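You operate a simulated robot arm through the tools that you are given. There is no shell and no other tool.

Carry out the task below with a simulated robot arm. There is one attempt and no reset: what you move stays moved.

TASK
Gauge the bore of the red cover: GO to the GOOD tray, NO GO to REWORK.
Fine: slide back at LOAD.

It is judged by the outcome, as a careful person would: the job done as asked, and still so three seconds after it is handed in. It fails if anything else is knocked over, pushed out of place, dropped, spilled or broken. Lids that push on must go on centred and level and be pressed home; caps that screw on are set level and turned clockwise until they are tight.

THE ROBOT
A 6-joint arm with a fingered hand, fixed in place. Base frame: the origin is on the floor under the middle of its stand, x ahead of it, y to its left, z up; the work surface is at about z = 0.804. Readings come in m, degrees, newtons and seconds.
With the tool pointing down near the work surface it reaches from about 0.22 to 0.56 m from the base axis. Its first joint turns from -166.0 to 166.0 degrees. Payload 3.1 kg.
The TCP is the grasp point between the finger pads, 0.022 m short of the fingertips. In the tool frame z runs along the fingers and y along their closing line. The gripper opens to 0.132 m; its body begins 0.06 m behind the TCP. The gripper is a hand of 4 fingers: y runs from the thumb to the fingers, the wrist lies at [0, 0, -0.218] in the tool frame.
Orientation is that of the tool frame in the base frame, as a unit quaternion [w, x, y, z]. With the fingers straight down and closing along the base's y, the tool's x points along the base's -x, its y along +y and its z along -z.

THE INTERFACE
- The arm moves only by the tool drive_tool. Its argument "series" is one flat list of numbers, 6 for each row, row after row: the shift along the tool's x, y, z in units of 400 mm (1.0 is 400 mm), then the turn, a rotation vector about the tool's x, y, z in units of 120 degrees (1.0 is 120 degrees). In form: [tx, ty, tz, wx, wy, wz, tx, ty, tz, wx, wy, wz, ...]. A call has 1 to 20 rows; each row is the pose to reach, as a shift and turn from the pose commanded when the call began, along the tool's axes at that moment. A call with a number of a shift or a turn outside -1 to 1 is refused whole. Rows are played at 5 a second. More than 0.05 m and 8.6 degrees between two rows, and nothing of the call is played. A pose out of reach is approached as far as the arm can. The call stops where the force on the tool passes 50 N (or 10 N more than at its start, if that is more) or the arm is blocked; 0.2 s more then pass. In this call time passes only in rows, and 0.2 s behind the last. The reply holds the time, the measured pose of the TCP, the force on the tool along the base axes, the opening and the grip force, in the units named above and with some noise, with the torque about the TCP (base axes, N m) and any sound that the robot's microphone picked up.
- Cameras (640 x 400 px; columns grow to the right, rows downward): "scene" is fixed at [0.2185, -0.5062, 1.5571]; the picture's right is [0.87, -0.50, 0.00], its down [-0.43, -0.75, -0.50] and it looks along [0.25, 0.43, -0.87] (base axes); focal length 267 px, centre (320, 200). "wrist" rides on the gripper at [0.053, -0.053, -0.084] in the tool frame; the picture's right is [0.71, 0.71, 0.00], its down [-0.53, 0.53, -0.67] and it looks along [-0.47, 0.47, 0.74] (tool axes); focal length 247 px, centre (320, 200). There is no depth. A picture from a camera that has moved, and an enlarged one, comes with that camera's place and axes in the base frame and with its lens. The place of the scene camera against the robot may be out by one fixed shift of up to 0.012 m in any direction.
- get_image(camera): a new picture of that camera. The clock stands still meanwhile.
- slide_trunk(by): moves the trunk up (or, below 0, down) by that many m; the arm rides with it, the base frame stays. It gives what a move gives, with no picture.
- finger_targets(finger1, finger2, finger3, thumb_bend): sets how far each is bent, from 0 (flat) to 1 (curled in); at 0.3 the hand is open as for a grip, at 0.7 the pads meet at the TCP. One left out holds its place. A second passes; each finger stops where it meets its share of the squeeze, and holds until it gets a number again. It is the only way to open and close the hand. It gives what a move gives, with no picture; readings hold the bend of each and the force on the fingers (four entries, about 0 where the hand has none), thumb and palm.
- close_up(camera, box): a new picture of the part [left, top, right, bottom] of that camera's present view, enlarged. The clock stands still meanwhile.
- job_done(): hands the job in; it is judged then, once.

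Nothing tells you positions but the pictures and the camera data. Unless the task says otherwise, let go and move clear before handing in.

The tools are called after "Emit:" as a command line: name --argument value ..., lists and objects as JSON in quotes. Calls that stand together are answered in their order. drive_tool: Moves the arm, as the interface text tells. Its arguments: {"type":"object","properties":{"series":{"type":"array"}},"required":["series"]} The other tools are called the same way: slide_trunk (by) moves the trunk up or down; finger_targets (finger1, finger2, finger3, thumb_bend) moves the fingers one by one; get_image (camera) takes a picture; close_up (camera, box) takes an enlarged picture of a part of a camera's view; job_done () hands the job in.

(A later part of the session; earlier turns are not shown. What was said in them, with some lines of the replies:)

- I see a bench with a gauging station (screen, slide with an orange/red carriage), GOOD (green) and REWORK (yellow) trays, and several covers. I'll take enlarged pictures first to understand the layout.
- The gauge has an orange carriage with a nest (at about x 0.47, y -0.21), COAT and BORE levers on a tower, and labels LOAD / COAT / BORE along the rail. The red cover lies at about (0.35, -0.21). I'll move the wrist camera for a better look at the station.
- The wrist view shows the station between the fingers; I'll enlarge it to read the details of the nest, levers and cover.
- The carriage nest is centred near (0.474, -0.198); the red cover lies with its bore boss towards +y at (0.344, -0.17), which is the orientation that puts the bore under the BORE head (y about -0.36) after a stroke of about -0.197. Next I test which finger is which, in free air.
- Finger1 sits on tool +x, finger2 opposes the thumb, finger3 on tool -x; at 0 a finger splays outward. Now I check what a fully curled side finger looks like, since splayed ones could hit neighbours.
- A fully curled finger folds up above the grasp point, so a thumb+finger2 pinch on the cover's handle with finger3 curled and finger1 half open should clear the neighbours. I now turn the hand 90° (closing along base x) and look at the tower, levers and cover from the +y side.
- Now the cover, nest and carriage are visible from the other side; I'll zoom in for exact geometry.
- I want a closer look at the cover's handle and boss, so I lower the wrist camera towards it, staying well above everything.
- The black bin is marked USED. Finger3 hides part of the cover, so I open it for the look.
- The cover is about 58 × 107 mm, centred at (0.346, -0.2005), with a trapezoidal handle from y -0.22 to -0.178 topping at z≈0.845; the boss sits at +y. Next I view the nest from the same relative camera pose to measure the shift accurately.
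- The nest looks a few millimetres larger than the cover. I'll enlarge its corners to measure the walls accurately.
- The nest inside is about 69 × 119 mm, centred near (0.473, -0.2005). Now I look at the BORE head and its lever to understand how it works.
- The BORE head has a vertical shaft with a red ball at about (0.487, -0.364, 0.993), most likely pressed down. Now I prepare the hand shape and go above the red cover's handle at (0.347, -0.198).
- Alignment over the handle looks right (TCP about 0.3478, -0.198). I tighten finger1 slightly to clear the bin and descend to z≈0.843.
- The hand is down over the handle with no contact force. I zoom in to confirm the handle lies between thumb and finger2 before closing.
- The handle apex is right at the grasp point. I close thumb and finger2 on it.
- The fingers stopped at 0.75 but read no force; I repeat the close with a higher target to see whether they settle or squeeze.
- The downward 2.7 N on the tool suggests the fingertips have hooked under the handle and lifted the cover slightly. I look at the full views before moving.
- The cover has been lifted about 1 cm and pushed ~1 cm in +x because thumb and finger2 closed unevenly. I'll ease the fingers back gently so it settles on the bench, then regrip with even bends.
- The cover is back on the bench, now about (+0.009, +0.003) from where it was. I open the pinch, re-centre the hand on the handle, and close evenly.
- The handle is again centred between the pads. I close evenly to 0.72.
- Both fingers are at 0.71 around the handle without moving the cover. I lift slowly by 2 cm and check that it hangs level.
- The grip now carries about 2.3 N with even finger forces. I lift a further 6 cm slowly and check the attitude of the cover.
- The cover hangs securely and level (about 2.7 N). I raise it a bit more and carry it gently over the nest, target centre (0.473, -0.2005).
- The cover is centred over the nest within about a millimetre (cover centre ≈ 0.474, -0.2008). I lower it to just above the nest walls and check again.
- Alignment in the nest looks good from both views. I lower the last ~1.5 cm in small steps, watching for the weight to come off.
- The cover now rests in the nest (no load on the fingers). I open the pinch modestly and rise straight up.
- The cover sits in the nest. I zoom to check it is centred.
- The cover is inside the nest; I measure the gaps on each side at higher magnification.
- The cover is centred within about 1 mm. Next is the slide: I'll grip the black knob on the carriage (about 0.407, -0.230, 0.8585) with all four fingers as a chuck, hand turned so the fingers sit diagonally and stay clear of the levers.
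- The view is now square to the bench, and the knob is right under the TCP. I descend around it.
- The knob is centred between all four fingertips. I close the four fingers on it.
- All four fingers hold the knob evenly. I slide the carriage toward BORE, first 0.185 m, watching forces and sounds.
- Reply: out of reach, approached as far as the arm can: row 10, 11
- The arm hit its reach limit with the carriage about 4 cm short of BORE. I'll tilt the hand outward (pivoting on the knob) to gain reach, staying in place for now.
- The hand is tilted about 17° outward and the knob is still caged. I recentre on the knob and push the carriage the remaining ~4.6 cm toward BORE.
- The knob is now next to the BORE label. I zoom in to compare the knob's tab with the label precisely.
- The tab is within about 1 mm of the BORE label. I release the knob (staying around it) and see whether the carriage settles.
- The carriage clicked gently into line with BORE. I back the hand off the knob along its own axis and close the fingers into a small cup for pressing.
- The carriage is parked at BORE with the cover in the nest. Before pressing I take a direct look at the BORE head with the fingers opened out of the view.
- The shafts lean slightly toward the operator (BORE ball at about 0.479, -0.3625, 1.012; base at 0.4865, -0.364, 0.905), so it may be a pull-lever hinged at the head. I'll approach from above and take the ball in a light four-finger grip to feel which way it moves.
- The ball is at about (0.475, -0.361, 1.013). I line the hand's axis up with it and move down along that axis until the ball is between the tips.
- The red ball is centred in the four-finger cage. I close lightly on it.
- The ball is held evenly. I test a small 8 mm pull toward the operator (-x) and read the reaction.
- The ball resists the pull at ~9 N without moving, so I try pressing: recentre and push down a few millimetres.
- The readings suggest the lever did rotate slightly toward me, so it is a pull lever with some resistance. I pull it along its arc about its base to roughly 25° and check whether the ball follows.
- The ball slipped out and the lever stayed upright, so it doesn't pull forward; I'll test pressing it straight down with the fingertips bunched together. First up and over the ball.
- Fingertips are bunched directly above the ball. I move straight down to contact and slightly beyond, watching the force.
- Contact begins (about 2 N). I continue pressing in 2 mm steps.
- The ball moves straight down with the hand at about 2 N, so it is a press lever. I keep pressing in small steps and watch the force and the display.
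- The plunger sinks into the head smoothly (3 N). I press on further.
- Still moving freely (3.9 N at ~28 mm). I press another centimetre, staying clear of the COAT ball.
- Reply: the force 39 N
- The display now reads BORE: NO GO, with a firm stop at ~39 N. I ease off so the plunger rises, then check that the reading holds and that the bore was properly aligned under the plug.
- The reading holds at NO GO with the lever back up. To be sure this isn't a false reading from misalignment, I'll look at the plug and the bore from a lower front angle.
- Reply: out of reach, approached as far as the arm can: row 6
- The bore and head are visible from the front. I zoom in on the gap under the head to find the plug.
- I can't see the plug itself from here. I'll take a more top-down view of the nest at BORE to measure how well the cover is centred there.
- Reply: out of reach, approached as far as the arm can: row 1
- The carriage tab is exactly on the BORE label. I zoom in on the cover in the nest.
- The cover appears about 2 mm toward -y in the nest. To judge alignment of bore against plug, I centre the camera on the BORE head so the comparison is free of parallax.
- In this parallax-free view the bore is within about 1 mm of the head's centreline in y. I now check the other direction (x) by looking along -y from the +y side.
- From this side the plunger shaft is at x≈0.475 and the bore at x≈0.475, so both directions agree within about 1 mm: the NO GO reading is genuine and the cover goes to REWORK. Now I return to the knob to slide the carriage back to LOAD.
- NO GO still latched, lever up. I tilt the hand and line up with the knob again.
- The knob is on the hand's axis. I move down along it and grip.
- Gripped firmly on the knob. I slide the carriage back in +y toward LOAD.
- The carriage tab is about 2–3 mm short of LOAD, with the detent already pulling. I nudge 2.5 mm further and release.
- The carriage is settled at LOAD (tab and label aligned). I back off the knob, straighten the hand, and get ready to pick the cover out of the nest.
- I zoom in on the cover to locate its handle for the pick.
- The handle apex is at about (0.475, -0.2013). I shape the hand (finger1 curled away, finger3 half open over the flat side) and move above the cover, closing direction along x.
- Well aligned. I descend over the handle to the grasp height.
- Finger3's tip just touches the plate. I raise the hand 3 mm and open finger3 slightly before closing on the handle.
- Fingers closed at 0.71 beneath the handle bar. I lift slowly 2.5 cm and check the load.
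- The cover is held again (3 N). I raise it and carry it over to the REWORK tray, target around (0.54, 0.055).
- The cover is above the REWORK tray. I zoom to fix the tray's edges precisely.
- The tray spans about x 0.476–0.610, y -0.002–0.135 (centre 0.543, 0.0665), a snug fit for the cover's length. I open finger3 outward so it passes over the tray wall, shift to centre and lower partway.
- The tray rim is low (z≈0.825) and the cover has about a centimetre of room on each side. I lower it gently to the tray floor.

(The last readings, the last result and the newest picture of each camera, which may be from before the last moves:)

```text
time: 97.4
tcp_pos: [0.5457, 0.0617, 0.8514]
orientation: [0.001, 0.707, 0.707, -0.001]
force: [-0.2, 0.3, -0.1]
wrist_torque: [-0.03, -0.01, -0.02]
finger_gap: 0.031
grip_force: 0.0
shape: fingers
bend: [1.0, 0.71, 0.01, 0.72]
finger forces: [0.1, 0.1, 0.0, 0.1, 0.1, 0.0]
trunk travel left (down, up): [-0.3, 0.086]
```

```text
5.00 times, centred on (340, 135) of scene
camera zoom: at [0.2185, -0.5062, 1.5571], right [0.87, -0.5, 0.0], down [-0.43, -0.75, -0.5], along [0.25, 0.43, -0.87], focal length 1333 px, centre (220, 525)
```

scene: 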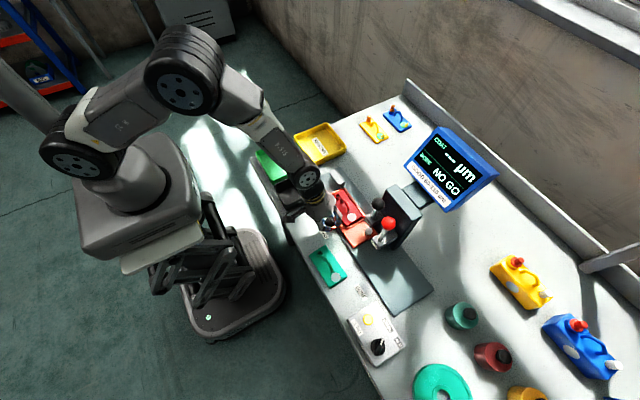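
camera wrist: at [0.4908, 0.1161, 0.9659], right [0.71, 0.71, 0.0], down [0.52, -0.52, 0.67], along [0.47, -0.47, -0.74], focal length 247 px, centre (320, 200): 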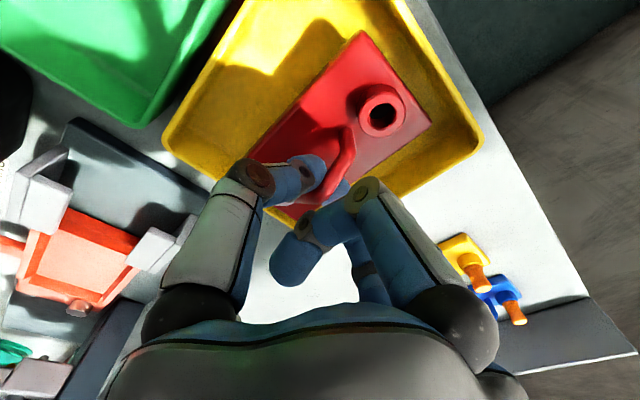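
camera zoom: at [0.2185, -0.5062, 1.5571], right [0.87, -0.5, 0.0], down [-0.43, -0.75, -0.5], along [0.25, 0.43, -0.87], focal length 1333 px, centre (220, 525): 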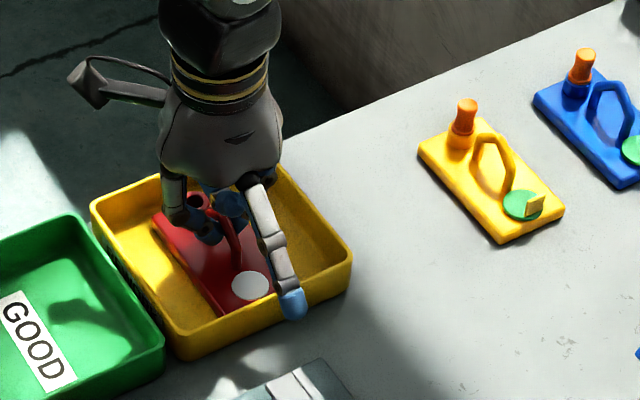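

The cover rests on the tray floor with no load on the hand. I open the pinch and rise straight up.

Emit:
finger_targets --finger2 0.57 --thumb_bend 0.57

Emit:
drive_tool --series '[0, 0, -0.02, 0, 0, 0, 0, 0, -0.05, 0, 0, 0, 0, 0, -0.1, 0, 0, 0, 0, 0, -0.17, 0, 0, 0, 0, 0, -0.25, 0, 0, 0, 0, 0, -0.33, 0, 0, 0]'

Emit:
get_image --camera "wrist"

Emit:
get_image --camera "scene"

```text
time: 98.4
tcp_pos: [0.5439, 0.063, 0.8518]
orientation: [0.001, 0.707, 0.707, 0.0]
force: [0.2, -0.4, 0.1]
wrist_torque: [0.0, 0.02, -0.03]
finger_gap: 0.0454
grip_force: 0.0
shape: fingers
bend: [1.0, 0.56, 0.01, 0.56]
finger forces: [0.0, 0.1, 0.0, 0.0, 0.1, 0.0]
trunk travel left (down, up): [-0.3, 0.086]
```

```text
time: 99.8
tcp_pos: [0.5437, 0.0628, 0.9845]
orientation: [0.002, 0.707, 0.707, 0.0]
force: [-0.1, -0.3, 0.2]
wrist_torque: [0.0, 0.01, 0.0]
finger_gap: 0.0456
grip_force: 0.1
shape: fingers
bend: [1.0, 0.56, 0.01, 0.56]
finger forces: [0.0, 0.1, 0.0, 0.1, 0.0, 0.1]
trunk travel left (down, up): [-0.3, 0.086]
```

```text
taken
camera wrist: at [0.49, 0.1163, 1.0683], right [0.71, 0.71, 0.0], down [0.52, -0.52, 0.67], along [0.47, -0.47, -0.74], focal length 247 px, centre (320, 200)
```

wrist: 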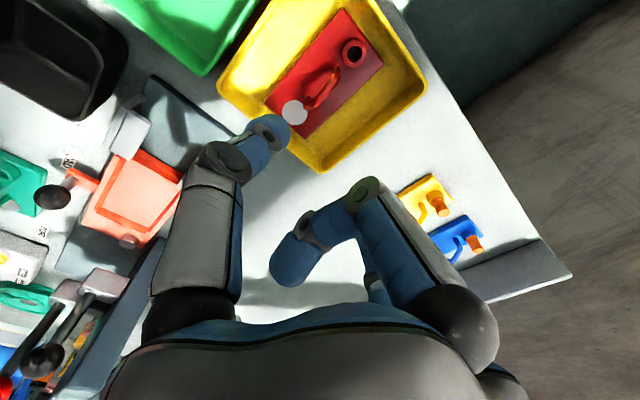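

```text
taken
```

scene: 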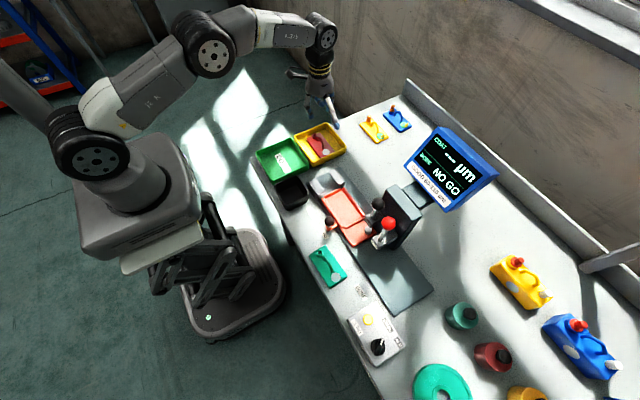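

The cover lies in the REWORK tray. I verify it is flat and that the slide is still at LOAD before handing in.

Emit:
close_up --camera "scene" --box '[290, 100, 380, 180]'

Emit:
close_up --camera "scene" --box '[300, 170, 420, 270]'

Emit:
close_up --camera "wrist" --box '[0, 100, 240, 260]'

```text
5.00 times, centred on (335, 140) of scene
camera zoom: at [0.2185, -0.5062, 1.5571], right [0.87, -0.5, 0.0], down [-0.43, -0.75, -0.5], along [0.25, 0.43, -0.87], focal length 1333 px, centre (245, 500)
```

zoom: 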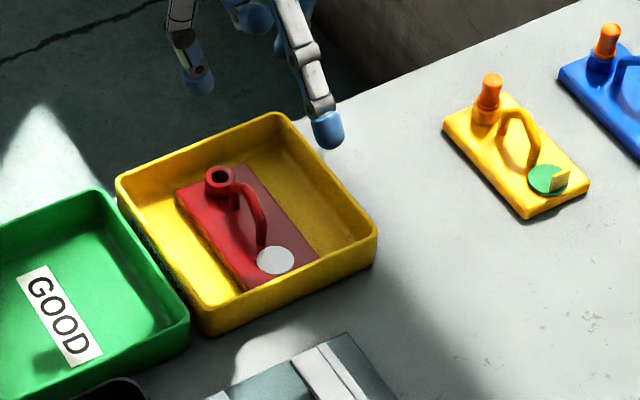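

```text
4.00 times, centred on (360, 220) of scene
camera zoom: at [0.2185, -0.5062, 1.5571], right [0.87, -0.5, 0.0], down [-0.43, -0.75, -0.5], along [0.25, 0.43, -0.87], focal length 1067 px, centre (160, 120)
```

zoom: 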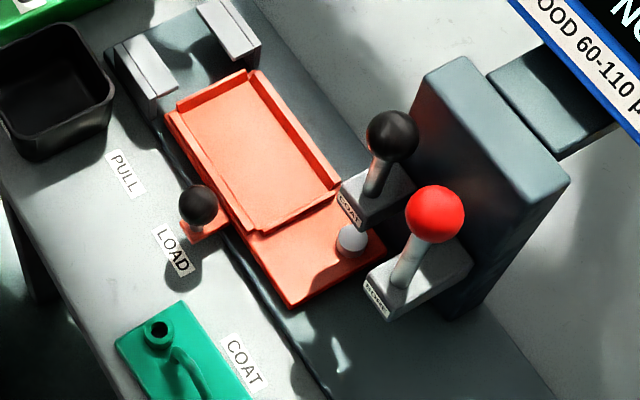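

```text
2.50 times, centred on (120, 180) of wrist
camera zoom: at [0.49, 0.1163, 1.0683], right [0.71, 0.71, 0.0], down [0.52, -0.52, 0.67], along [0.47, -0.47, -0.74], focal length 617 px, centre (820, 250)
```

zoom: 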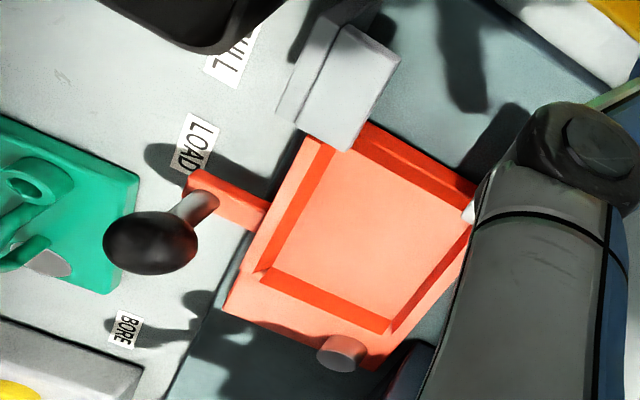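

The cover is flat in REWORK, the slide, levers and neighbours are in their original places. I move the hand further clear and hand in.

Emit:
drive_tool --series '[0, -0.03, -0.06, 0, 0, 0, 0, -0.08, -0.13, 0, 0, 0, 0, -0.15, -0.2, 0, 0, 0, 0, -0.22, -0.25, 0, 0, 0]'

Emit:
close_up --camera "scene" --box '[240, 90, 440, 260]'

```text
time: 100.8
tcp_pos: [0.4556, 0.0623, 1.0833]
orientation: [0.002, 0.707, 0.707, 0.001]
force: [-0.6, -0.6, 0.4]
wrist_torque: [0.0, -0.02, 0.01]
finger_gap: 0.0453
grip_force: 0.0
shape: fingers
bend: [1.0, 0.56, 0.01, 0.56]
finger forces: [0.1, 0.0, 0.0, 0.0, 0.0, 0.1]
trunk travel left (down, up): [-0.3, 0.086]
```

```text
2.35 times, centred on (340, 175) of scene
camera zoom: at [0.2185, -0.5062, 1.5571], right [0.87, -0.5, 0.0], down [-0.43, -0.75, -0.5], along [0.25, 0.43, -0.87], focal length 628 px, centre (273, 259)
```

zoom: 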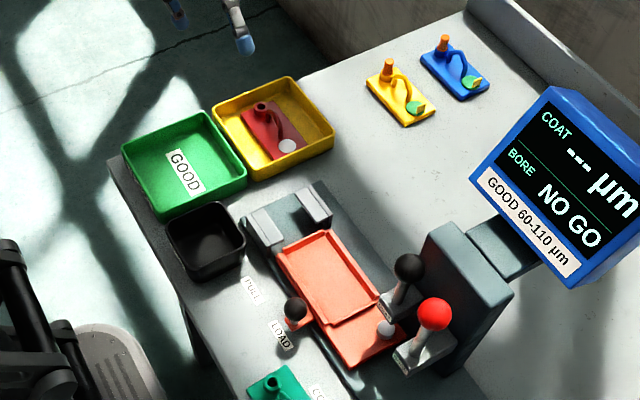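

Everything is in order: BORE reads NO GO, the red cover lies in REWORK, the slide is back at LOAD, and the hand is clear. I hand the job in.

Emit:
job_done

```text
The job is handed in.
```

The red cover's bore gauged NO GO. The cover is now lying flat in the REWORK tray, and the slide is back at LOAD.

- **Reading:** I pressed the BORE lever once, and it came to a firm stop at about 39 N. The display held NO GO after I released it.
- **Alignment check:** From two camera angles, the bore was within about 1 mm of the plunger in both directions. I took the reading as genuine and did not press a second time.
- **Handling slip:** My first grip on the handle closed unevenly and moved the cover about 1 cm on the bench. I set it back down and picked it up again before loading it; nothing fell.
- **End state:** In the final images, the levers and the green cover were where they started, and nothing else on the bench looked disturbed. The hand was clear when I handed the job in.
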